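You operate a simulated robot arm through the tools that you are given. There is no shell and no other tool.

Carry out the task below with a simulated robot arm. There is one attempt and no reset: what you move stays moved.

Task
Put things in order on the top of the wooden bench. At the end: the gold brass fitting from the top of the wooden bench is on the blue plate (marked "STOPPED"); the white fuse from the top of the wooden bench stands where the blue relay (marked "K1") stood; the blue relay from the top of the wooden bench stands where the white eye wash bottle stood; the white eye wash bottle from the top of the wooden bench is on the green plate (marked "DUTY"); whatever was shut is shut again. Leave all else as you found it, and nothing knocked over. Set down upright: eye wash bottle.

It is judged by the outcome, as a careful person would: the job done as asked, and still so three seconds after it is handed in. It fails if anything else is knocked over, pushed out of place, dropped, spilled or broken.

Robot
A 7-joint arm with a two-finger parallel gripper, fixed in place. Base frame: the origin is at the foot of the arm, x ahead of it, y to its left, z up; the work surface is at about z = 0. Units: mm, degrees, N and s.
With the tool pointing down near the work surface it reaches from about 240 to 620 mm from the base axis. Its first joint turns from -66.0 to 66.0 degrees. Payload 2.6 kg.
The tool frame sits at the grasp point between the pads (the TCP): z along the fingers, y along the line on which they close. The tips reach 30 mm beyond it. The gripper opens to 94 mm. The fingers are 28 mm wide and 10 mm thick; the gripper's body (50 by 96 mm) begins 55 mm behind the TCP.
Orientation is that of the tool frame in the base frame, as a unit quaternion [x, y, z, w]. With the fingers straight down and closing along the base's y, the tool's x points along the base's -x, its y along +y and its z along -z.

Tools
- The arm moves only by the tool nudge_tool. Its argument "series" is a list of rows, each a list of 2 entries, a list of its own where there are three numbers: the shift along the base's x, y, z in units of 30 mm (1.0 is 30 mm), then the turn, a rotation vector about the base's x, y, z in units of 5 degrees (1.0 is 5 degrees). In form: [[[dx, dy, dz], [wx, wy, wz]], ...]. A call has 1 to 20 rows; each row shifts and turns the commanded pose from where the row before left it. "fingers" is the opening, from 0 (shut) to 1 (fully open), set as the call begins (left out, the last holds). A call with a number of a shift or a turn outside -1 to 1 is refused whole. A row lasts 0.2 s, in which the tool goes at most 50 mm and 8.6 degrees; a call with a longer step from one row to the next is refused whole, and so is a gripper value outside its range. A pose out of reach is approached as far as the arm can. The call stops where the force on the tool passes 40 N (or 10 N more than at its start, if that is more) or the arm is blocked; 0.2 s more then pass. Each finger travels about 72 mm/s and halts on what it meets, pressing with about 34 N; the grip force reading is that of the motor and also rises with nothing between the fingers. The clock runs only during rows and for 0.2 s after the last one: add rows that do not move to give the fingers time. It gives the time, the measured TCP pose, the force on the tool (base axes), the opening and the grip force at its end, in the units of the frame above (readings bear some noise), with the torque about the TCP (base axes, N m) and any sound that the robot's microphone picked up.
- Cameras (640 x 400 px; columns grow to the right, rows downward): "scene" is fixed at [6.8, 432.4, 564.1]; the picture's right is [-0.88, -0.47, 0.00], its down [-0.26, 0.48, -0.84] and it looks along [0.39, -0.74, -0.55] (base axes); focal length 324 px, centre (320, 200). "wrist" rides on the gripper at [76, 14, -103] in the tool frame; the picture's right is [-0.18, 0.98, 0.00], its down [-0.75, -0.14, -0.64] and it looks along [-0.63, -0.12, 0.77] (tool axes); focal length 243 px, centre (320, 200). There is no depth. A picture from a camera that has moved, and an enlarged one, comes with that camera's place and axes in the base frame and with its lens. The place of the scene camera against the robot may be out by one fixed shift of up to 25 mm in any direction.
- capture(camera): a new picture of that camera. No time passes.
- enlarge(camera, box): a new picture of the part [left, top, right, bottom] of that camera's present view, enlarged. No time passes.
- sign_off(): hands the job in; it is judged then, once.

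Nothing tells you positions but the pictures and the camera data. Unless the task says otherwise, let go and move clear before handing in.

The tools are called after "Call:" as name(argument=value, ...) on one line, values as JSON. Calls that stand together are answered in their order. nudge_tool: Moves the arm, as the interface text tells. Its arguments: {"type":"object","properties":{"series":{"type":"array","items":{"type":"array"}},"fingers":{"type":"number"}},"required":["series"]} The other tools are called the same way: capture (camera) takes a picture; enlarge (camera, box) takes an enlarged picture of a part of a camera's view; sign_off () hands the job in.

At the start:

```text
time_s: 0.0
eef_pos: [265.3, -129.6, 309.4]
orientation: [-0.001, 1.0, -0.001, 0.001]
force: [0.1, -0.2, 0.2]
moment: [0.01, 0.02, 0.01]
opening: 93.8
finger_force: 0.2
```

scene: 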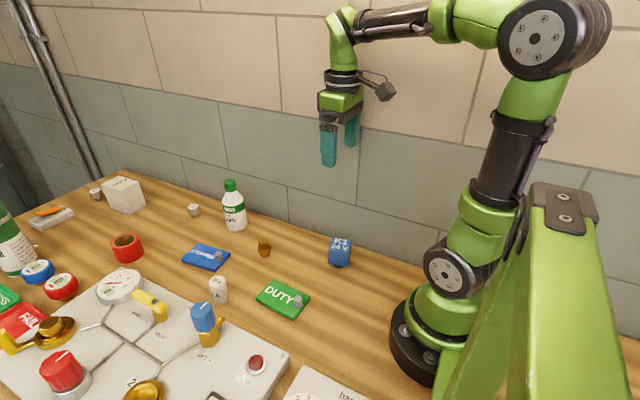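
wrist: 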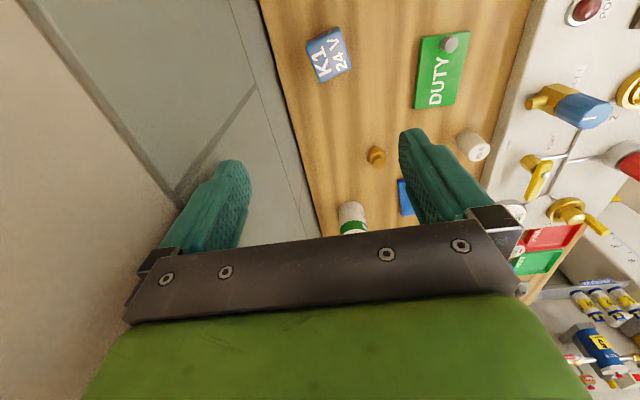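

I see the bench with the blue relay K1, the green DUTY plate, a blue plate (STOPPED), a small brass fitting, a white fuse, and the eye wash bottle near the wall. I'll take closer looks before moving.

Call:
enlarge(camera="scene", box=[160, 160, 380, 330])

Call:
enlarge(camera="scene", box=[0, 160, 220, 400])

Call:
enlarge(camera="wrist", box=[260, 0, 540, 250])

```text
2.35 times, centred on (270, 245) of scene
camera zoom: at [6.8, 432.4, 564.1], right [-0.88, -0.47, 0.0], down [-0.26, 0.48, -0.84], along [0.39, -0.74, -0.55], focal length 763 px, centre (438, 94)
```

zoom: 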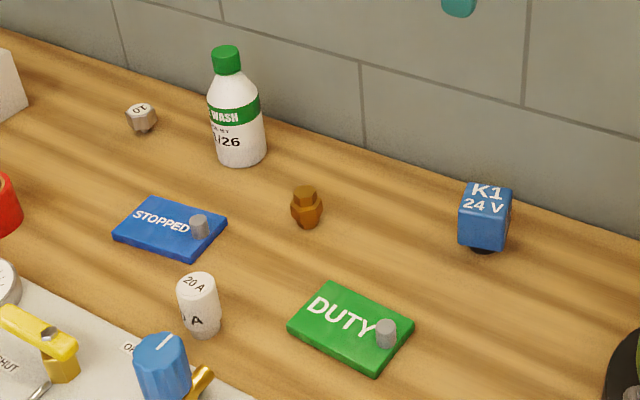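

```text
1.67 times, centred on (110, 280) of scene
camera zoom: at [6.8, 432.4, 564.1], right [-0.88, -0.47, 0.0], down [-0.26, 0.48, -0.84], along [0.39, -0.74, -0.55], focal length 541 px, centre (670, 67)
```

zoom: 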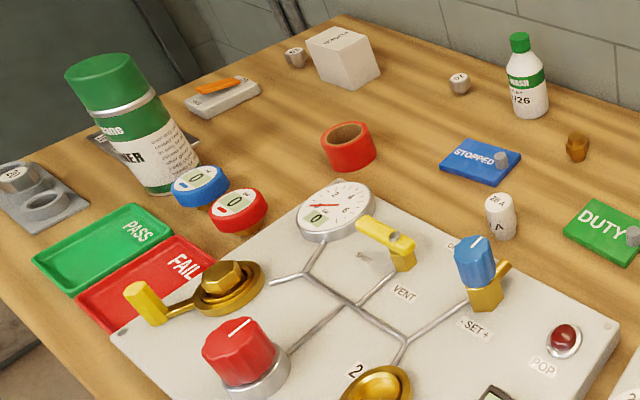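

```text
1.60 times, centred on (400, 125) of wrist
camera zoom: at [189.3, -114.7, 411.7], right [0.18, 0.98, 0.0], down [0.75, -0.14, 0.64], along [0.63, -0.12, -0.77], focal length 388 px, centre (192, 320)
```

zoom: 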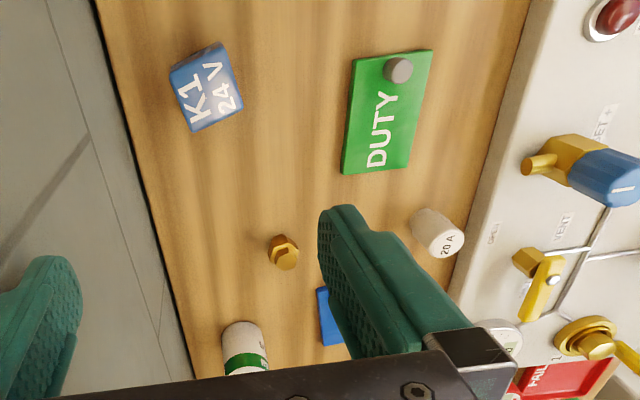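

I take the relay to be near (250,-113), DUTY near (305,48), the fitting near (435,-53), the fuse near (436,112), the bottle near (550,-105) and STOPPED near (545,30). I'll move the arm at height to get better wrist views before touching anything.

Call:
nudge_tool(series=[[[0.9, 0.5, 0], [0, 0, 0]], [[0.9, 0.5, 0], [0, 0, 0]], [[0.9, 0.5, 0], [0, 0, 0]], [[0.9, 0.5, 0], [0, 0, 0]], [[0.9, 0.5, 0], [0, 0, 0]], [[0.9, 0.5, 0], [0, 0, 0]], [[0, 0, 0], [0, 0, 0]]], fingers=1)

Call:
capture(camera="wrist")

Call:
capture(camera="scene")

```text
time_s: 1.6
eef_pos: [429.6, -39.9, 307.9]
orientation: [0.0, 1.0, 0.0, 0.0]
force: [-0.1, -0.4, 0.0]
moment: [0.0, 0.0, -0.01]
opening: 93.9
finger_force: 0.1
```

```text
taken
camera wrist: at [352.8, -24.7, 411.1], right [0.18, 0.98, 0.0], down [0.75, -0.14, 0.64], along [0.63, -0.12, -0.77], focal length 243 px, centre (320, 200)
```

wrist: 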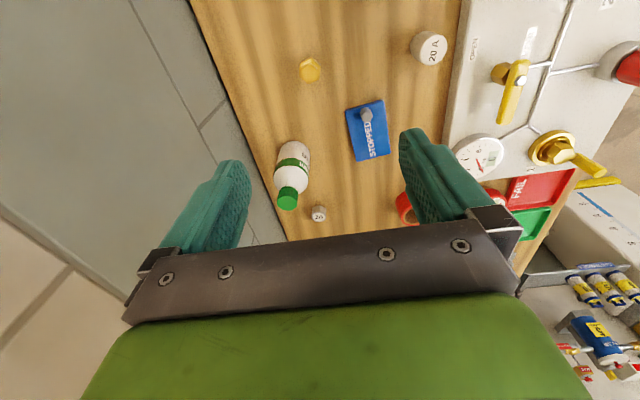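

```text
taken
```

scene: 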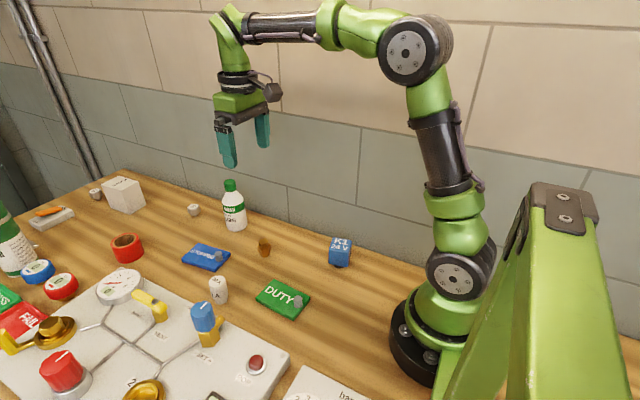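

Call:
enlarge(camera="wrist", box=[240, 20, 460, 230])

```text
1.90 times, centred on (350, 125) of wrist
camera zoom: at [352.8, -24.7, 411.1], right [0.18, 0.98, 0.0], down [0.75, -0.14, 0.64], along [0.63, -0.12, -0.77], focal length 462 px, centre (263, 343)
```

zoom: 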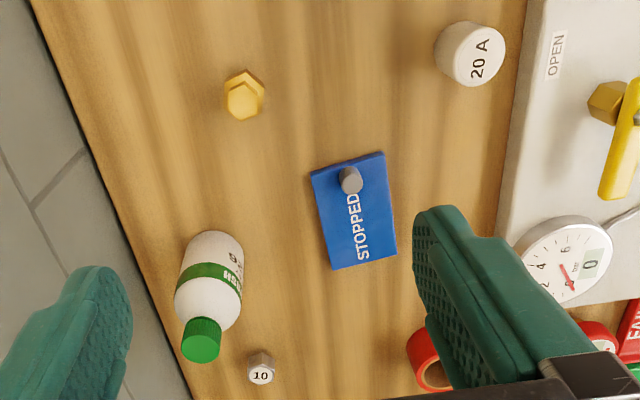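

The bottle is about 135 mm tall and stands near (572,-119), and the wall is at about y=-195. The plates are about 98 by 65 mm with a peg at the end nearest the robot. I'll hover above the bottle to refine its position.

Call:
nudge_tool(series=[[[0.75, -0.42, -0.3], [0, 0, 0]], [[0.75, -0.42, -0.3], [0, 0, 0]], [[0.75, -0.42, -0.3], [0, 0, 0]], [[0.75, -0.42, -0.3], [0, 0, 0]], [[0.75, -0.42, -0.3], [0, 0, 0]], [[0.75, -0.42, -0.3], [0, 0, 0]], [[0, 0, 0], [0, 0, 0]]])

Call:
capture(camera="wrist")

Call:
enlarge(camera="scene", box=[150, 80, 350, 260])

```text
time_s: 3.2
eef_pos: [561.2, -114.8, 254.4]
orientation: [0.0, 1.0, -0.001, 0.001]
force: [0.2, 0.3, -0.3]
moment: [-0.03, 0.01, -0.01]
opening: 94.2
finger_force: 0.0
```

```text
taken
camera wrist: at [485.4, -100.4, 357.5], right [0.18, 0.98, 0.0], down [0.75, -0.14, 0.64], along [0.63, -0.12, -0.77], focal length 243 px, centre (320, 200)
```

wrist: 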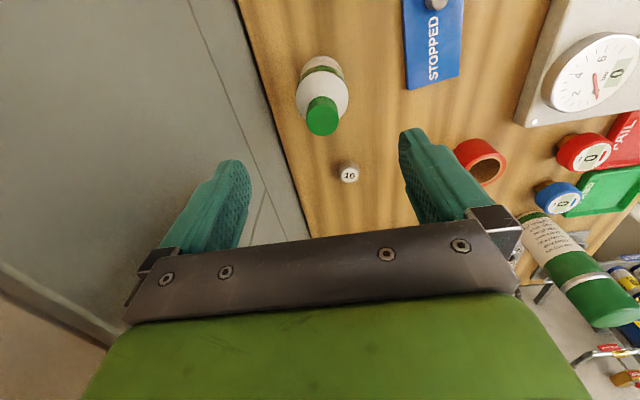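

```text
2.22 times, centred on (250, 170) of scene
camera zoom: at [6.8, 432.4, 564.1], right [-0.88, -0.47, 0.0], down [-0.26, 0.48, -0.84], along [0.39, -0.74, -0.55], focal length 721 px, centre (476, 267)
```

zoom: 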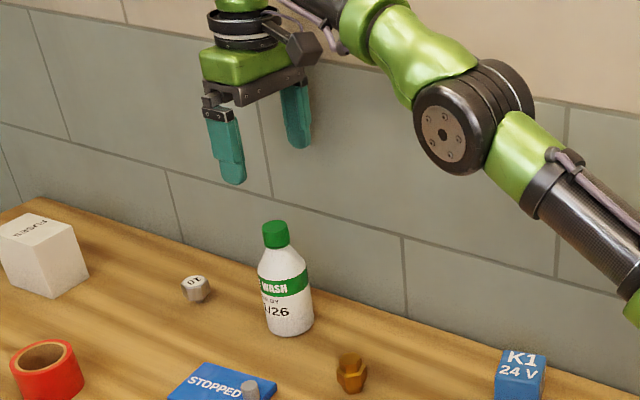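

Call:
enlarge(camera="wrist", box=[270, 40, 380, 150])

```text
3.64 times, centred on (325, 95) of wrist
camera zoom: at [485.4, -100.4, 357.5], right [0.18, 0.98, 0.0], down [0.75, -0.14, 0.64], along [0.63, -0.12, -0.77], focal length 882 px, centre (302, 582)
```

zoom: 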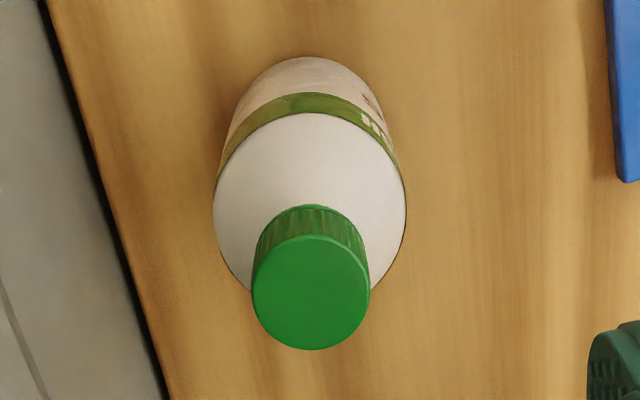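

The bottle's axis is at about (571,-114), with a body of about 57 mm diameter and a height of about 138 mm. I'll align over it, go straight down and grip the upper body.

Call:
nudge_tool(series=[[[0.33, 0.0, 0], [0, 0, 0]], [[0, 0, -0.8], [0, 0, 0]], [[0, 0, -0.8], [0, 0, 0]], [[0, 0, -0.8], [0, 0, 0]], [[0, 0, -0.8], [0, 0, 0]], [[0, 0, -0.6], [0, 0, 0]], [[0, 0, 0], [0, 0, 0]]])

Call:
capture(camera="wrist")

Call:
enlarge(camera="scene", box=[150, 80, 350, 260])

```text
time_s: 4.8
eef_pos: [562.4, -113.9, 141.1]
orientation: [0.0, 1.0, 0.0, 0.0]
force: [0.2, -0.5, -0.2]
moment: [-0.01, 0.01, 0.0]
opening: 93.9
finger_force: 0.1
out of reach, approached as far as the arm can: row 1
```

```text
taken
camera wrist: at [485.8, -99.0, 243.4], right [0.18, 0.98, 0.0], down [0.75, -0.14, 0.64], along [0.63, -0.12, -0.77], focal length 243 px, centre (320, 200)
```

wrist: 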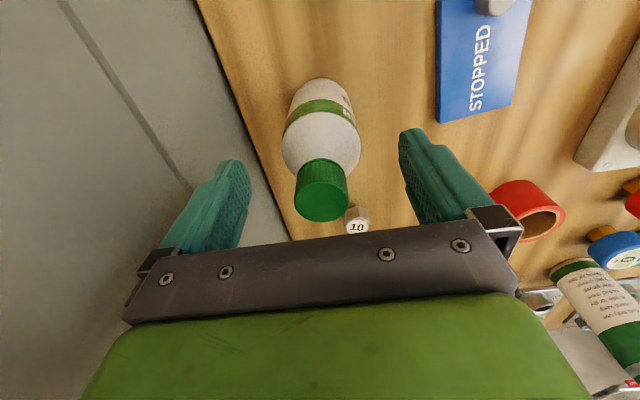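

```text
2.22 times, centred on (250, 170) of scene
camera zoom: at [6.8, 432.4, 564.1], right [-0.88, -0.47, 0.0], down [-0.26, 0.48, -0.84], along [0.39, -0.74, -0.55], focal length 721 px, centre (476, 267)
```

zoom: 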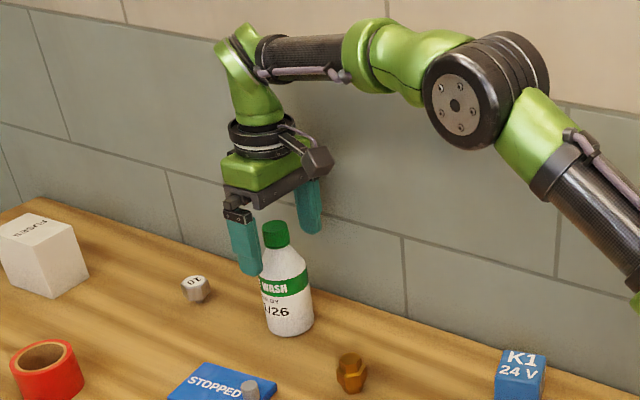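

The wrist view again puts the bottle at (571,-114), while the tool is at x=562 because the higher pose was out of reach. I'll correct x at this lower height.

Call:
nudge_tool(series=[[[0.15, 0.0, 0], [0, 0, 0]], [[0.14, 0.0, 0], [0, 0, 0]], [[0, 0, 0], [0, 0, 0]]])

```text
time_s: 5.6
eef_pos: [571.0, -113.6, 140.4]
orientation: [0.0, 1.0, 0.0, 0.0]
force: [0.6, 0.1, -0.2]
moment: [-0.02, -0.01, 0.0]
opening: 93.9
finger_force: 0.1
```

Call:
nudge_tool(series=[[[0, 0, -0.5], [0, 0, 0]], [[0, 0, -0.5], [0, 0, 0]], [[0, 0, -0.4], [0, 0, 0]], [[0, 0, -0.27], [0, 0, 0]], [[0, 0, 0], [0, 0, 0]]])

Call:
capture(camera="wrist")

Call:
enlarge(camera="scene", box=[170, 130, 310, 260])

```text
time_s: 6.8
eef_pos: [571.3, -114.8, 90.3]
orientation: [0.0, 1.0, 0.0, 0.0]
force: [-0.7, 0.3, -0.2]
moment: [0.0, 0.02, -0.03]
opening: 94.3
finger_force: 0.1
```

```text
taken
camera wrist: at [495.0, -99.3, 193.5], right [0.18, 0.98, 0.0], down [0.75, -0.14, 0.64], along [0.63, -0.12, -0.77], focal length 243 px, centre (320, 200)
```

wrist: 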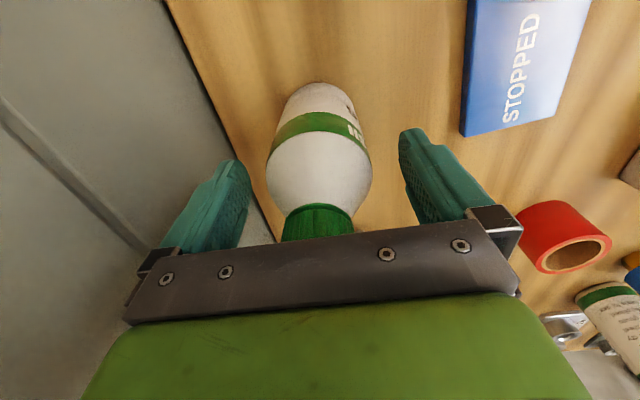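

```text
3.08 times, centred on (240, 195) of scene
camera zoom: at [6.8, 432.4, 564.1], right [-0.88, -0.47, 0.0], down [-0.26, 0.48, -0.84], along [0.39, -0.74, -0.55], focal length 998 px, centre (566, 215)
```

zoom: 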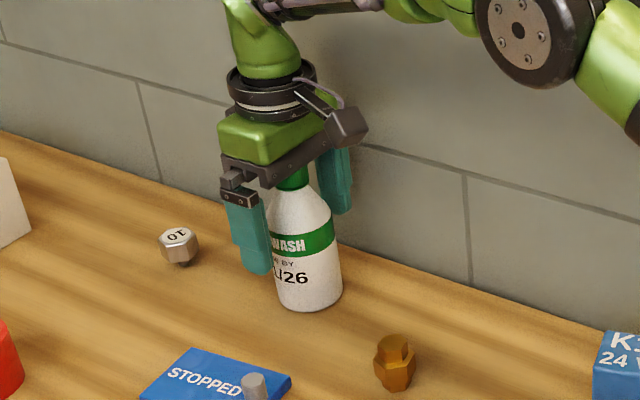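

The fingers straddle the bottle symmetrically. I'll close the gripper and check the grip.

Call:
nudge_tool(series=[[[0, 0, 0], [0, 0, 0]], [[0, 0, 0], [0, 0, 0]], [[0, 0, 0], [0, 0, 0]], [[0, 0, 0], [0, 0, 0]]], fingers=0)

Call:
capture(camera="wrist")

```text
time_s: 7.8
eef_pos: [571.3, -114.8, 91.4]
orientation: [0.0, 1.0, 0.0, -0.001]
force: [0.7, -0.1, 1.6]
moment: [0.01, -0.05, -0.01]
opening: 56.7
finger_force: 33.9
```

```text
taken
camera wrist: at [494.9, -99.4, 193.6], right [0.18, 0.98, 0.0], down [0.75, -0.14, 0.64], along [0.63, -0.12, -0.77], focal length 243 px, centre (320, 200)
```

wrist: 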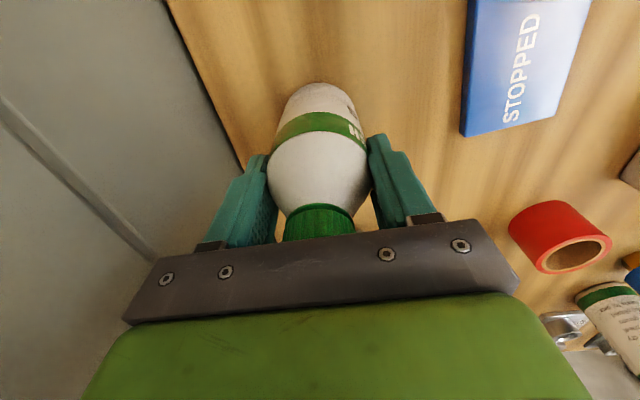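

Grip holds at 56.7 mm. I'll lift slowly first and check that the bottle comes with it.

Call:
nudge_tool(series=[[[0, 0, 0.3], [0, 0, 0]], [[0, 0, 0.5], [0, 0, 0]], [[0, 0, 0.5], [0, 0, 0]], [[0, 0, 0.4], [0, 0, 0]], [[0, 0, 0], [0, 0, 0]]])

Call:
enlarge(camera="scene", box=[170, 130, 310, 260])

```text
time_s: 9.0
eef_pos: [571.0, -113.5, 141.4]
orientation: [0.0, 1.0, 0.0, 0.0]
force: [-0.9, -0.1, -3.1]
moment: [0.02, 0.0, -0.02]
opening: 56.4
finger_force: 33.6
```

```text
3.08 times, centred on (240, 195) of scene
camera zoom: at [6.8, 432.4, 564.1], right [-0.88, -0.47, 0.0], down [-0.26, 0.48, -0.84], along [0.39, -0.74, -0.55], focal length 998 px, centre (566, 215)
```

zoom: 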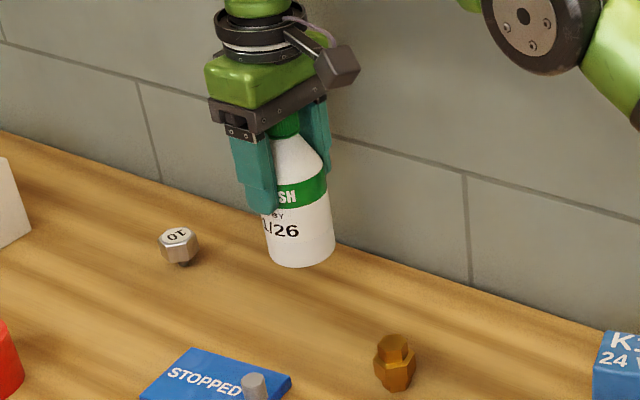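

The bottle is held and hanging upright. I'll carry it up and over to above the DUTY plate near (323,45).

Call:
nudge_tool(series=[[[-0.2, 0.1, 0.5], [0, 0, 0]], [[-0.5, 0.3, 0.5], [0, 0, 0]], [[-0.75, 0.48, 0.3], [0, 0, 0]], [[-0.8, 0.52, 0.1], [0, 0, 0]], [[-0.8, 0.52, 0], [0, 0, 0]], [[-0.8, 0.52, 0], [0, 0, 0]], [[-0.8, 0.52, 0], [0, 0, 0]], [[-0.8, 0.52, 0], [0, 0, 0]], [[-0.8, 0.52, 0], [0, 0, 0]], [[-0.8, 0.52, 0], [0, 0, 0]], [[-0.7, 0.45, 0], [0, 0, 0]], [[-0.4, 0.25, 0], [0, 0, 0]], [[0, 0, 0], [0, 0, 0]]])

Call:
capture(camera="wrist")

Call:
enlarge(camera="scene", box=[180, 130, 380, 330])

```text
time_s: 11.8
eef_pos: [325.0, 42.7, 182.5]
orientation: [0.0, 1.0, -0.001, 0.0]
force: [0.7, 0.9, -2.7]
moment: [0.04, -0.01, 0.0]
opening: 56.3
finger_force: 33.8
```

```text
taken
camera wrist: at [249.8, 58.3, 285.4], right [0.18, 0.98, 0.0], down [0.75, -0.14, 0.64], along [0.63, -0.12, -0.77], focal length 243 px, centre (320, 200)
```

wrist: 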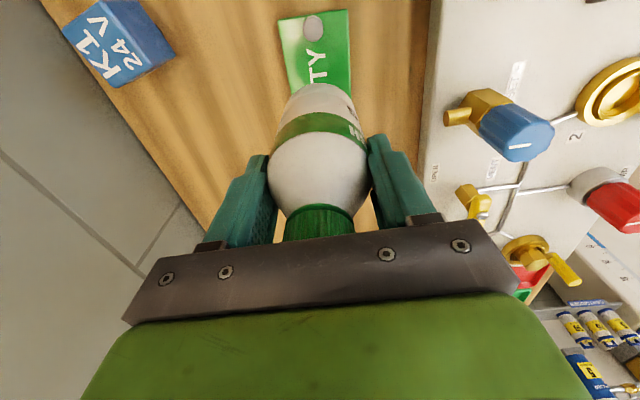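

```text
2.00 times, centred on (280, 230) of scene
camera zoom: at [6.8, 432.4, 564.1], right [-0.88, -0.47, 0.0], down [-0.26, 0.48, -0.84], along [0.39, -0.74, -0.55], focal length 649 px, centre (400, 140)
```

zoom: 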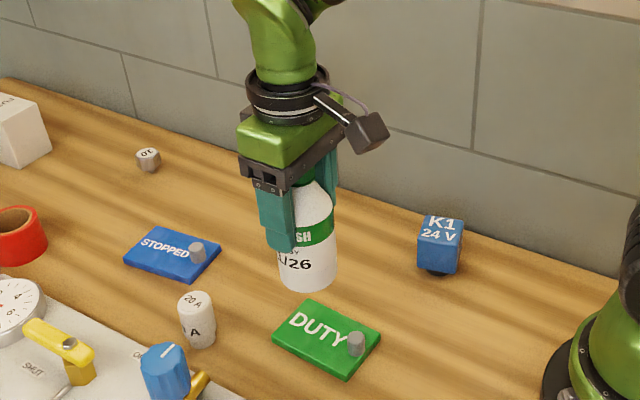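

The plate's centreline is near y=45 at x=320, with the peg at (270,48). I'll set the bottle at (320,45.5), going down in stages.

Call:
nudge_tool(series=[[[-0.17, 0.09, -0.4], [0, 0, 0]], [[0, 0, -0.6], [0, 0, 0]], [[0, 0, -0.6], [0, 0, 0]], [[0, 0, -0.5], [0, 0, 0]], [[0, 0, -0.3], [0, 0, 0]], [[0, 0, 0], [0, 0, 0]]])

Call:
enlarge(camera="scene", box=[220, 180, 360, 330])

Call:
capture(camera="wrist")

```text
time_s: 13.2
eef_pos: [320.7, 45.4, 112.1]
orientation: [0.0, 1.0, 0.001, 0.0]
force: [-0.3, 0.1, -2.2]
moment: [0.01, -0.01, -0.02]
opening: 56.4
finger_force: 34.2
```

```text
2.67 times, centred on (290, 255) of scene
camera zoom: at [6.8, 432.4, 564.1], right [-0.88, -0.47, 0.0], down [-0.26, 0.48, -0.84], along [0.39, -0.74, -0.55], focal length 865 px, centre (400, 53)
```

zoom: 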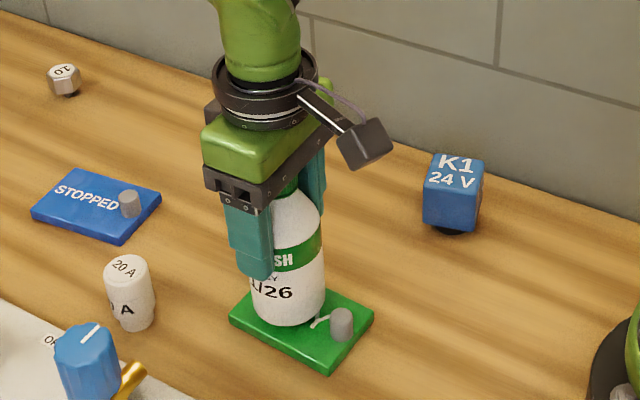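

```text
taken
camera wrist: at [244.7, 60.6, 214.5], right [0.18, 0.98, 0.0], down [0.75, -0.14, 0.64], along [0.63, -0.12, -0.77], focal length 243 px, centre (320, 200)
```

wrist: 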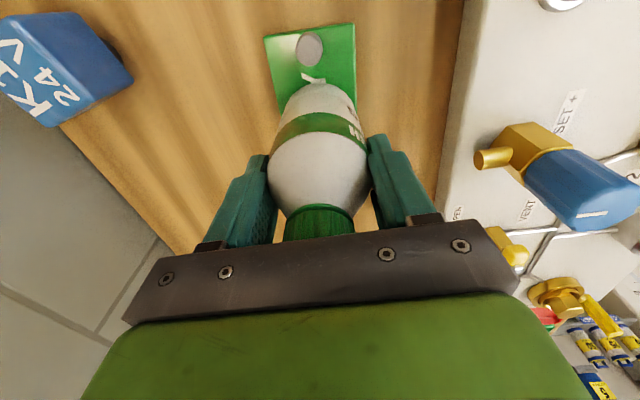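

Call:
nudge_tool(series=[[[0, 0, -0.1], [0, 0, 0]], [[0, 0, -0.1], [0, 0, 0]], [[0, 0, -0.1], [0, 0, 0]], [[0, 0, 0], [0, 0, 0]]])

Call:
enlarge(camera="scene", box=[240, 240, 330, 320])

```text
time_s: 14.2
eef_pos: [320.4, 44.5, 102.0]
orientation: [0.0, 1.0, 0.0, 0.0]
force: [-1.2, 0.3, 1.0]
moment: [0.0, 0.03, 0.0]
opening: 56.5
finger_force: 34.2
```

```text
5.00 times, centred on (285, 280) of scene
camera zoom: at [6.8, 432.4, 564.1], right [-0.88, -0.47, 0.0], down [-0.26, 0.48, -0.84], along [0.39, -0.74, -0.55], focal length 1622 px, centre (495, -200)
```

zoom: 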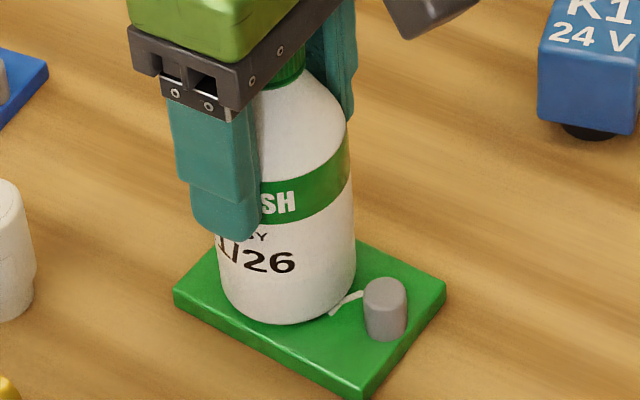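

The force moved from -2.2 to +1.0 N, so the bottle has likely just touched the plate. I'll go 1 mm further to confirm.

Call:
nudge_tool(series=[[[0, 0, -0.03], [0, 0, 0]], [[0, 0, 0], [0, 0, 0]]])

```text
time_s: 14.8
eef_pos: [320.6, 44.9, 101.6]
orientation: [0.002, 1.0, 0.0, 0.0]
force: [-6.7, 0.1, 17.8]
moment: [-0.09, 0.63, 0.0]
opening: 56.5
finger_force: 34.0
```

Contact is confirmed. I'll take back that 1 mm to relieve the load and open the fingers.

Call:
nudge_tool(series=[[[0, 0, 0.03], [0, 0, 0]], [[0, 0, 0], [0, 0, 0]]])

Call:
nudge_tool(series=[[[0, 0, 0], [0, 0, 0]], [[0, 0, 0], [0, 0, 0]], [[0, 0, 0], [0, 0, 0]]], fingers=1)

Call:
capture(camera="wrist")

Call:
enlarge(camera="scene", box=[220, 180, 360, 330])

```text
time_s: 15.4
eef_pos: [321.6, 43.8, 102.5]
orientation: [0.0, 1.0, 0.0, 0.0]
force: [-1.4, 0.8, 3.1]
moment: [0.11, 0.07, 0.0]
opening: 56.4
finger_force: 34.4
```

```text
time_s: 16.2
eef_pos: [320.9, 44.1, 103.4]
orientation: [0.0, 1.0, 0.0, 0.001]
force: [0.4, 0.4, 0.2]
moment: [-0.02, 0.0, 0.0]
opening: 93.9
finger_force: 0.0
```

```text
taken
camera wrist: at [245.6, 59.8, 205.7], right [0.18, 0.98, 0.0], down [0.75, -0.14, 0.64], along [0.63, -0.12, -0.77], focal length 243 px, centre (320, 200)
```

wrist: 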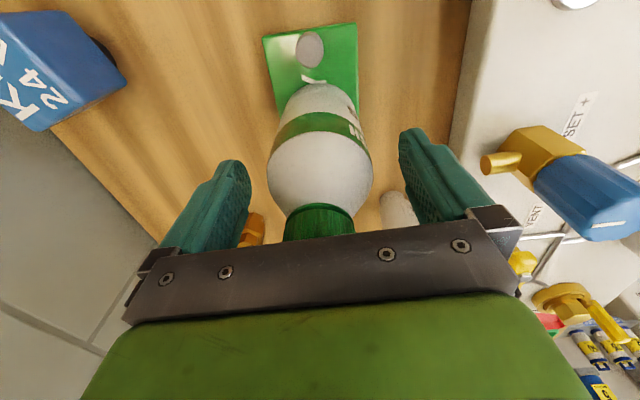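

```text
2.67 times, centred on (290, 255) of scene
camera zoom: at [6.8, 432.4, 564.1], right [-0.88, -0.47, 0.0], down [-0.26, 0.48, -0.84], along [0.39, -0.74, -0.55], focal length 865 px, centre (400, 53)
```

zoom: 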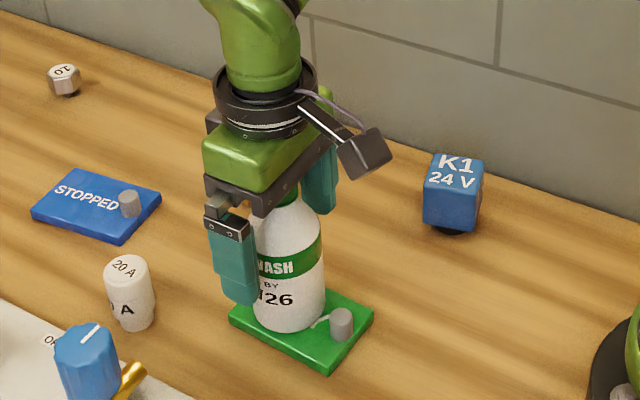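

The bottle stands upright on DUTY beside the peg. I'll rise clear and go look at the relay from above.

Call:
nudge_tool(series=[[[0, 0, 0.5], [0, 0, 0]], [[0, 0, 1], [0, 0, 0]], [[0, 0, 1], [0, 0, 0]], [[0, 0, 1], [0, 0, 0]], [[0, 0, 1], [0, 0, 0]], [[0, 0, 0.5], [0, 0, 0]], [[-0.3, -0.8, 0], [0, 0, 0]], [[-0.3, -0.8, 0], [0, 0, 0]], [[-0.3, -0.8, 0], [0, 0, 0]], [[-0.3, -0.8, 0], [0, 0, 0]], [[-0.3, -0.8, 0], [0, 0, 0]], [[-0.3, -0.8, 0], [0, 0, 0]], [[0, 0, 0], [0, 0, 0]]])

Call:
capture(camera="wrist")

Call:
capture(camera="scene")

```text
time_s: 19.0
eef_pos: [268.3, -99.9, 253.4]
orientation: [0.0, 1.0, -0.001, 0.0]
force: [0.1, -0.1, -0.5]
moment: [0.01, 0.03, 0.02]
opening: 94.3
finger_force: 0.2
```

```text
taken
camera wrist: at [191.0, -84.3, 355.7], right [0.18, 0.98, 0.0], down [0.75, -0.14, 0.64], along [0.63, -0.12, -0.77], focal length 243 px, centre (320, 200)
```

wrist: 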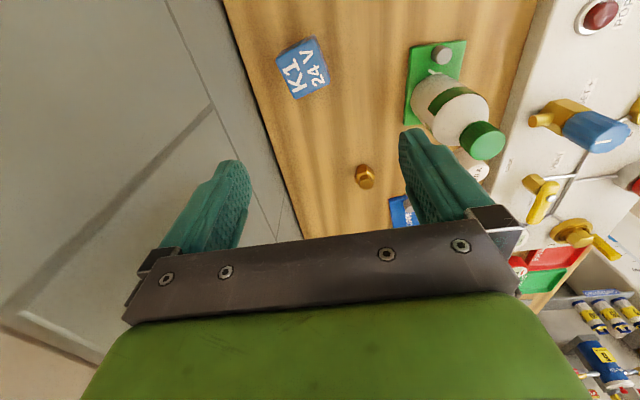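

```text
taken
```

scene: 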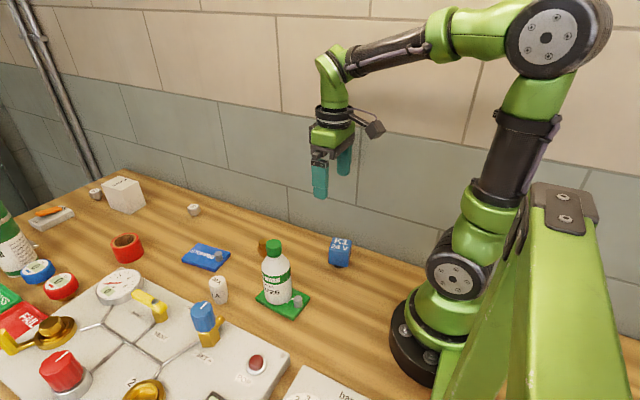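

Call:
enlarge(camera="wrist", box=[240, 20, 360, 120])

Call:
enlarge(camera="scene", box=[310, 220, 370, 280])

```text
4.00 times, centred on (300, 70) of wrist
camera zoom: at [191.0, -84.3, 355.7], right [0.18, 0.98, 0.0], down [0.75, -0.14, 0.64], along [0.63, -0.12, -0.77], focal length 970 px, centre (400, 720)
```

zoom: 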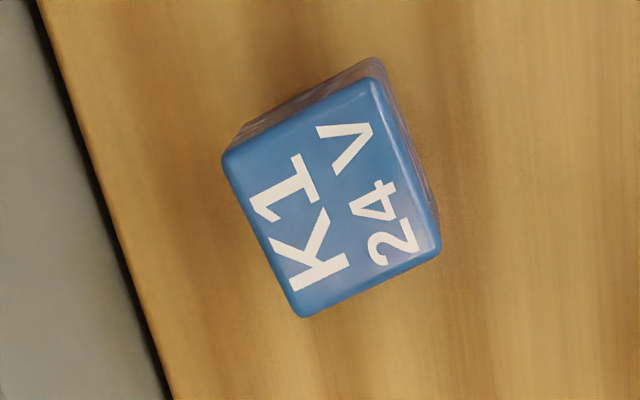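

```text
6.67 times, centred on (340, 250) of scene
camera zoom: at [6.8, 432.4, 564.1], right [-0.88, -0.47, 0.0], down [-0.26, 0.48, -0.84], along [0.39, -0.74, -0.55], focal length 2162 px, centre (187, -133)
```

zoom: 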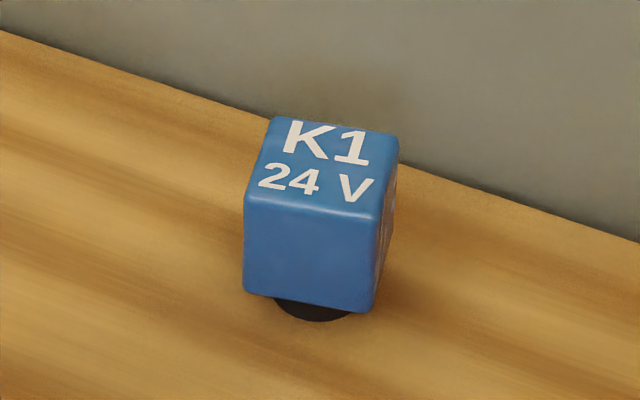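

The relay is a cube of about 45 mm on a small dark foot. It is centred near (251,-115) with its top at about z=50, turned about 13 degrees. I'll rotate the tool to match and come down to just above it to verify.

Call:
nudge_tool(series=[[[-0.19, -0.17, -0.5], [0, 0, 0.89]], [[-0.19, -0.17, -0.8], [0, 0, 0.89]], [[-0.19, -0.17, -0.9], [0, 0, 0.88]], [[0, 0, -0.9], [0, 0, 0]], [[0, 0, -0.9], [0, 0, 0]], [[0, 0, -0.9], [0, 0, 0]], [[0, 0, 0], [0, 0, 0]]])

Call:
capture(camera="wrist")

Call:
enlarge(camera="scene", box=[270, 160, 410, 300])

```text
time_s: 20.6
eef_pos: [250.2, -114.8, 105.5]
orientation: [-0.116, 0.993, 0.0, 0.0]
force: [-0.9, 0.0, 0.2]
moment: [0.01, -0.02, -0.02]
opening: 94.2
finger_force: 0.1
```

```text
taken
camera wrist: at [173.7, -117.7, 207.4], right [-0.05, 1.0, 0.0], down [0.77, 0.04, 0.64], along [0.64, 0.03, -0.77], focal length 243 px, centre (320, 200)
```

wrist: 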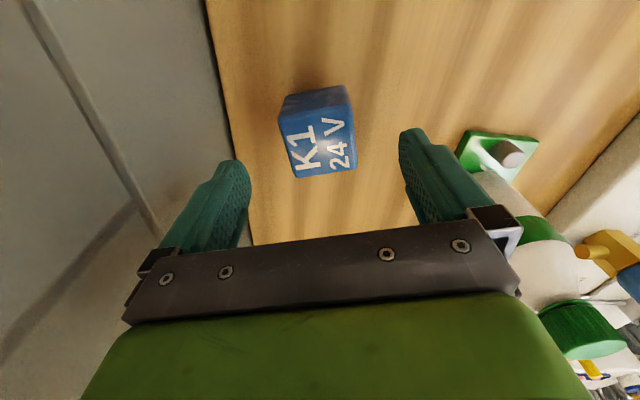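

```text
2.86 times, centred on (340, 230) of scene
camera zoom: at [6.8, 432.4, 564.1], right [-0.88, -0.47, 0.0], down [-0.26, 0.48, -0.84], along [0.39, -0.74, -0.55], focal length 927 px, centre (263, 114)
```

zoom: 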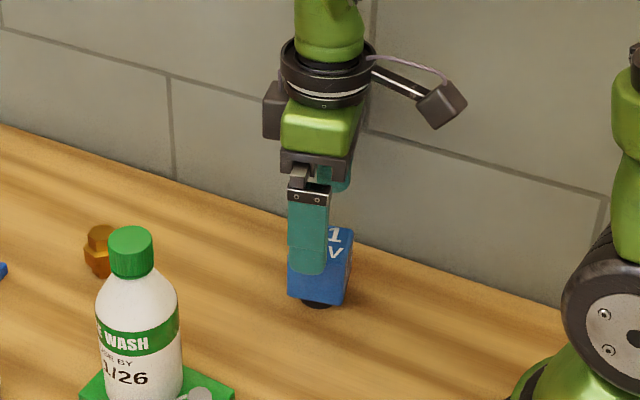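

Call:
enlarge(camera="wrist", box=[260, 70, 380, 190])

```text
3.33 times, centred on (320, 130) of wrist
camera zoom: at [173.7, -117.7, 207.4], right [-0.05, 1.0, 0.0], down [0.77, 0.04, 0.64], along [0.64, 0.03, -0.77], focal length 809 px, centre (320, 433)
```

zoom: 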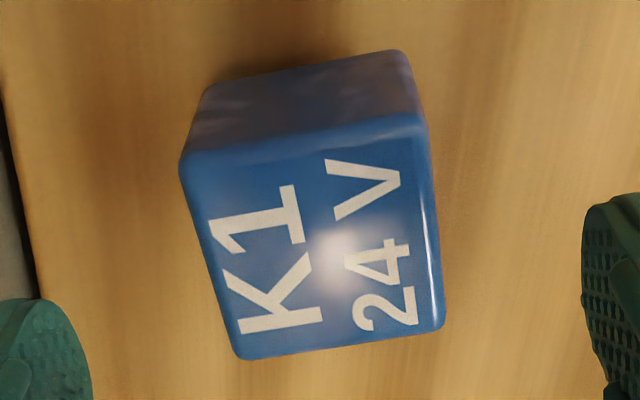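

Two views agree that the relay's centre is near (249,-114), with its top near z=60 and underside near z=11. The tool is aligned with it, so I'll go down to TCP z=43 and close.

Call:
nudge_tool(series=[[[-0.03, 0.03, -0.5], [0, 0, 0]], [[0, 0, -0.6], [0, 0, 0]], [[0, 0, -0.6], [0, 0, 0]], [[0, 0, -0.38], [0, 0, 0]], [[0, 0, 0], [0, 0, 0]]])

Call:
capture(camera="wrist")

Call:
enlarge(camera="scene", box=[270, 160, 410, 300])

```text
time_s: 21.8
eef_pos: [247.9, -113.5, 44.0]
orientation: [-0.115, 0.993, 0.0, 0.0]
force: [0.6, -0.7, -1.1]
moment: [0.01, -0.01, 0.03]
opening: 94.0
finger_force: 0.0
```

```text
taken
camera wrist: at [171.1, -116.6, 146.2], right [-0.05, 1.0, 0.0], down [0.77, 0.04, 0.64], along [0.64, 0.03, -0.77], focal length 243 px, centre (320, 200)
```

wrist: 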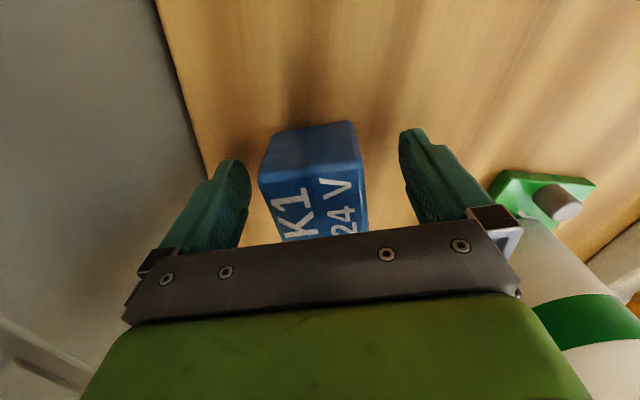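

```text
2.86 times, centred on (340, 230) of scene
camera zoom: at [6.8, 432.4, 564.1], right [-0.88, -0.47, 0.0], down [-0.26, 0.48, -0.84], along [0.39, -0.74, -0.55], focal length 927 px, centre (263, 114)
```

zoom: 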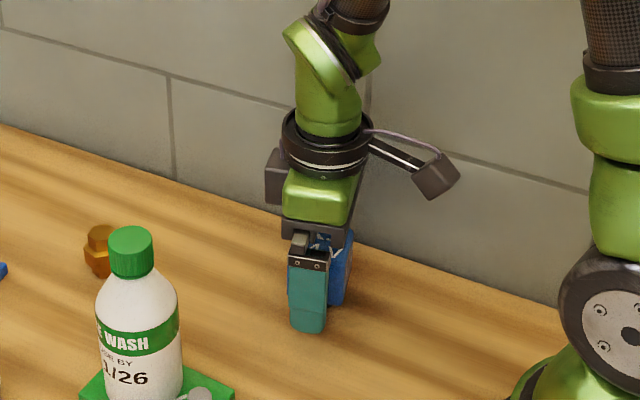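

Call:
nudge_tool(series=[[[0, 0, 0], [0, 0, 0]], [[0, 0, 0], [0, 0, 0]], [[0, 0, 0], [0, 0, 0]], [[0, 0, 0], [0, 0, 0]], [[0, 0, 0], [0, 0, 0]]], fingers=0)

Call:
capture(camera="wrist")

```text
time_s: 23.0
eef_pos: [248.8, -114.4, 43.3]
orientation: [-0.116, 0.993, 0.0, -0.001]
force: [0.0, 0.4, -0.3]
moment: [-0.01, 0.0, 0.01]
opening: 51.9
finger_force: 34.4
```

```text
taken
camera wrist: at [171.2, -116.6, 146.4], right [-0.05, 1.0, 0.0], down [0.77, 0.04, 0.64], along [0.64, 0.03, -0.77], focal length 243 px, centre (320, 200)
```

wrist: 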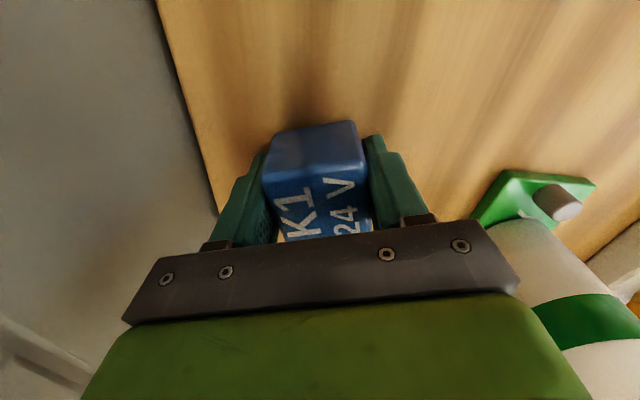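

The relay is gripped at 51.9 mm. I'll lift slowly.

Call:
nudge_tool(series=[[[0, 0, 0.2], [0, 0, 0]], [[0, 0, 0.4], [0, 0, 0]], [[0, 0, 0.6], [0, 0, 0]], [[0, 0, 0.8], [0, 0, 0]], [[0, 0, 0.6], [0, 0, 0]], [[0, 0, 0], [0, 0, 0]]])

Call:
capture(camera="wrist")

Call:
enlarge(camera="scene", box=[270, 160, 410, 300])

```text
time_s: 24.4
eef_pos: [249.2, -112.5, 121.3]
orientation: [-0.115, 0.993, -0.001, 0.001]
force: [0.8, 0.7, -0.4]
moment: [0.0, 0.01, 0.0]
opening: 47.2
finger_force: 34.1
```

```text
taken
camera wrist: at [171.3, -115.8, 223.8], right [-0.05, 1.0, 0.0], down [0.77, 0.04, 0.64], along [0.64, 0.03, -0.77], focal length 243 px, centre (320, 200)
```

wrist: 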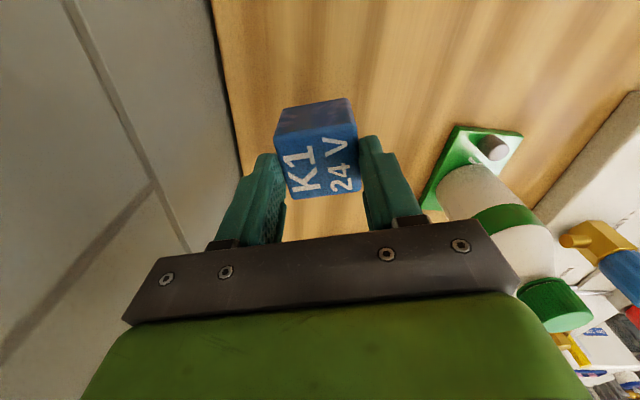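

```text
2.86 times, centred on (340, 230) of scene
camera zoom: at [6.8, 432.4, 564.1], right [-0.88, -0.47, 0.0], down [-0.26, 0.48, -0.84], along [0.39, -0.74, -0.55], focal length 927 px, centre (263, 114)
```

zoom: 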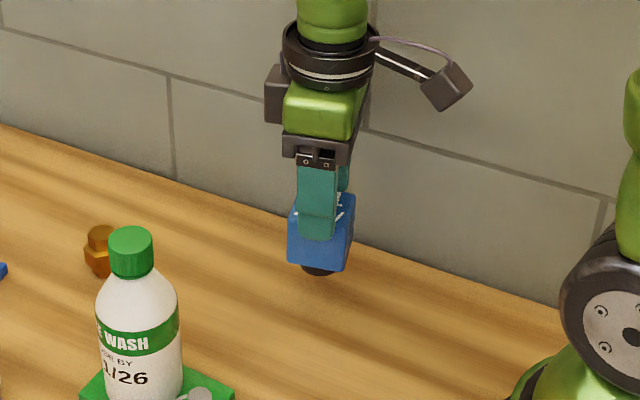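

The relay came up, but the opening changed from 51.9 to 47.2 mm, so it may have shifted in the fingers. I'll look closely before continuing.

Call:
enlarge(camera="wrist", box=[210, 80, 430, 240])

Call:
enlarge(camera="scene", box=[310, 190, 370, 260])

```text
2.50 times, centred on (320, 160) of wrist
camera zoom: at [171.3, -115.8, 223.8], right [-0.05, 1.0, 0.0], down [0.77, 0.04, 0.64], along [0.64, 0.03, -0.77], focal length 606 px, centre (320, 300)
```

zoom: 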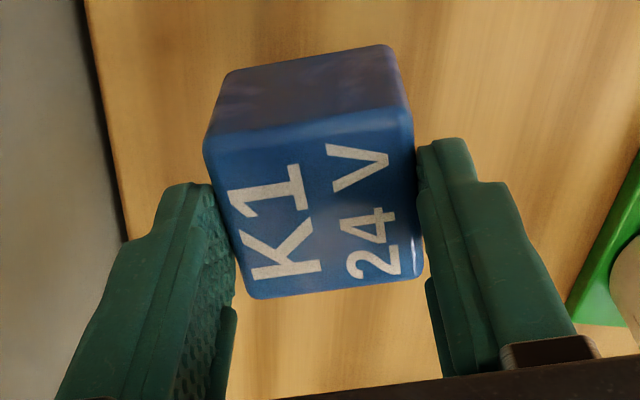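

```text
5.71 times, centred on (340, 225) of scene
camera zoom: at [6.8, 432.4, 564.1], right [-0.88, -0.47, 0.0], down [-0.26, 0.48, -0.84], along [0.39, -0.74, -0.55], focal length 1854 px, centre (206, 57)
```

zoom: 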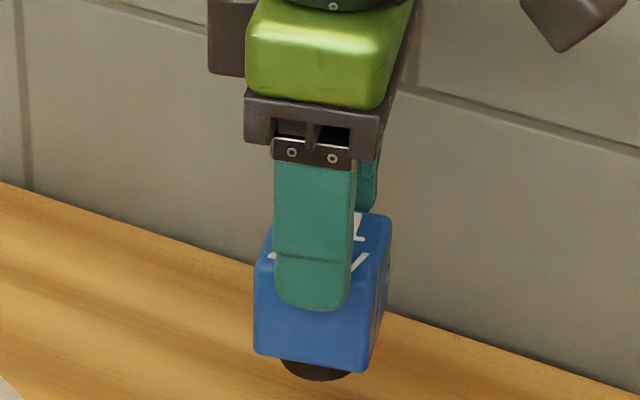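

The relay is about 37 mm up and held only by its top 8 mm or so: it slid down in the fingers. I'll lower it back to the bench, let go and take a better grip.

Call:
nudge_tool(series=[[[0, 0, -0.4], [0, 0, 0]], [[0, 0, -0.3], [0, 0, 0]], [[0, 0, -0.2], [0, 0, 0]], [[0, 0, -0.1], [0, 0, 0]], [[0, 0, 0], [0, 0, 0]]])

Call:
enlarge(camera="scene", box=[310, 200, 370, 270])

Call:
capture(camera="wrist")

```text
time_s: 25.6
eef_pos: [248.5, -113.7, 92.2]
orientation: [-0.115, 0.993, 0.0, 0.001]
force: [0.0, 0.9, -0.7]
moment: [-0.01, -0.02, 0.0]
opening: 47.3
finger_force: 34.5
```

```text
5.71 times, centred on (340, 235) of scene
camera zoom: at [6.8, 432.4, 564.1], right [-0.88, -0.47, 0.0], down [-0.26, 0.48, -0.84], along [0.39, -0.74, -0.55], focal length 1854 px, centre (206, 0)
```

zoom: 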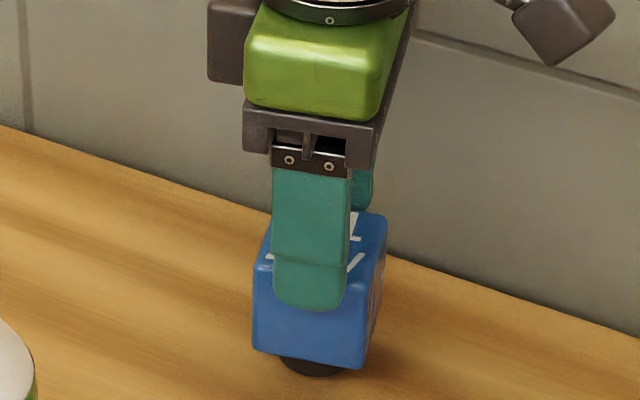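

```text
taken
camera wrist: at [171.6, -116.0, 193.8], right [-0.05, 1.0, 0.0], down [0.77, 0.04, 0.64], along [0.64, 0.03, -0.77], focal length 243 px, centre (320, 200)
```

wrist: 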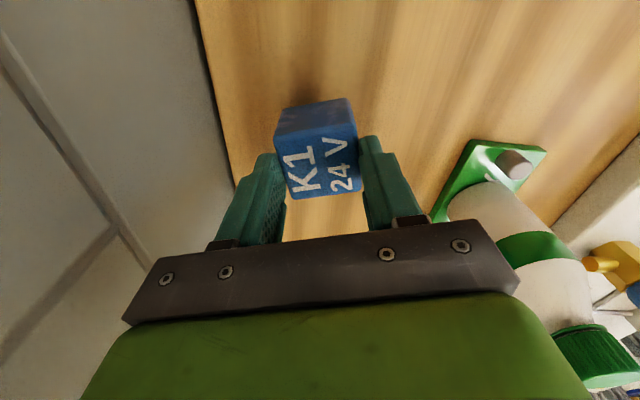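

Call:
nudge_tool(series=[[[0, 0, -0.1], [0, 0, 0]], [[0, 0, -0.08], [0, 0, 0]], [[0, 0, 0], [0, 0, 0]]])

```text
time_s: 26.4
eef_pos: [248.6, -112.6, 86.5]
orientation: [-0.116, 0.993, 0.0, 0.0]
force: [0.1, -0.4, -1.1]
moment: [-0.02, -0.01, 0.0]
opening: 47.3
finger_force: 34.2
```

Call:
nudge_tool(series=[[[0, 0, -0.06], [0, 0, 0]], [[0, 0, 0], [0, 0, 0]]])

Call:
enlarge(camera="scene", box=[310, 210, 370, 280])

```text
time_s: 27.0
eef_pos: [247.7, -112.5, 84.5]
orientation: [-0.116, 0.993, -0.001, -0.001]
force: [0.3, -0.5, -0.9]
moment: [-0.01, 0.01, 0.0]
opening: 47.2
finger_force: 33.4
```

```text
5.71 times, centred on (340, 245) of scene
camera zoom: at [6.8, 432.4, 564.1], right [-0.88, -0.47, 0.0], down [-0.26, 0.48, -0.84], along [0.39, -0.74, -0.55], focal length 1854 px, centre (206, -57)
```

zoom: 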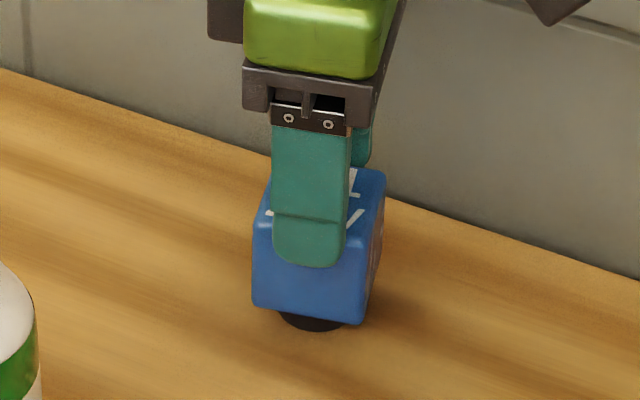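

Call:
nudge_tool(series=[[[0, 0, -0.05], [0, 0, 0]], [[0, 0, 0], [0, 0, 0]]])

```text
time_s: 27.6
eef_pos: [249.5, -114.0, 82.4]
orientation: [-0.116, 0.993, 0.0, 0.0]
force: [-0.5, 0.4, -0.1]
moment: [-0.03, -0.03, -0.02]
opening: 47.3
finger_force: 33.3
```

Call:
nudge_tool(series=[[[0, 0, -0.05], [0, 0, 0]], [[0, 0, 0], [0, 0, 0]]])

```text
time_s: 28.2
eef_pos: [248.6, -114.1, 83.0]
orientation: [-0.115, 0.993, 0.0, 0.0]
force: [-4.6, 0.6, 19.6]
moment: [0.09, 0.36, 0.01]
opening: 47.1
finger_force: 34.3
```

Contact. I'll relieve the load by 1 mm and let go.

Call:
nudge_tool(series=[[[0, 0, 0.04], [0, 0, 0]], [[0, 0, 0], [0, 0, 0]]])

Call:
nudge_tool(series=[[[0, 0, 0], [0, 0, 0]], [[0, 0, 0], [0, 0, 0]], [[0, 0, 0], [0, 0, 0]]], fingers=1)

Call:
capture(camera="wrist")

Call:
enlarge(camera="scene", box=[310, 210, 370, 280])

```text
time_s: 28.8
eef_pos: [248.3, -113.9, 81.6]
orientation: [-0.115, 0.993, 0.0, -0.001]
force: [-0.2, 0.7, -0.4]
moment: [0.0, -0.05, -0.01]
opening: 47.1
finger_force: 34.3
```

```text
time_s: 29.6
eef_pos: [250.3, -113.3, 81.5]
orientation: [-0.117, 0.993, 0.0, -0.001]
force: [-0.5, 0.1, 0.5]
moment: [0.02, -0.05, 0.02]
opening: 93.8
finger_force: 0.1
```

```text
taken
camera wrist: at [171.4, -116.5, 184.8], right [-0.05, 1.0, 0.0], down [0.77, 0.04, 0.64], along [0.64, 0.03, -0.77], focal length 243 px, centre (320, 200)
```

wrist: 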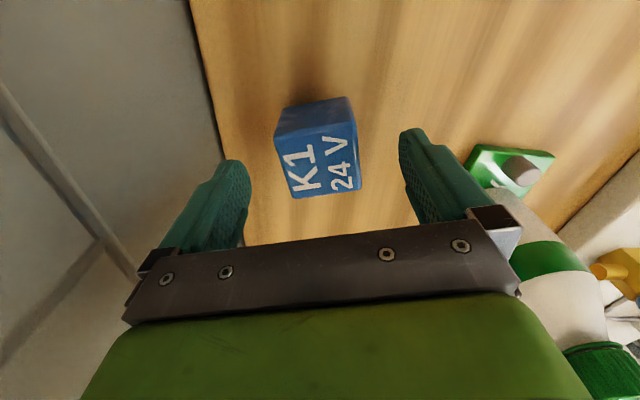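

```text
5.71 times, centred on (340, 245) of scene
camera zoom: at [6.8, 432.4, 564.1], right [-0.88, -0.47, 0.0], down [-0.26, 0.48, -0.84], along [0.39, -0.74, -0.55], focal length 1854 px, centre (206, -57)
```

zoom: 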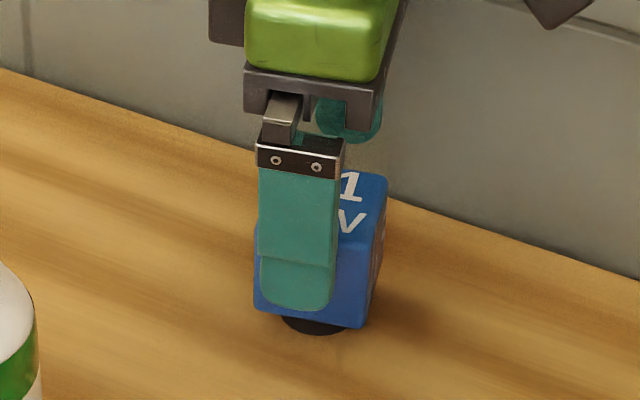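

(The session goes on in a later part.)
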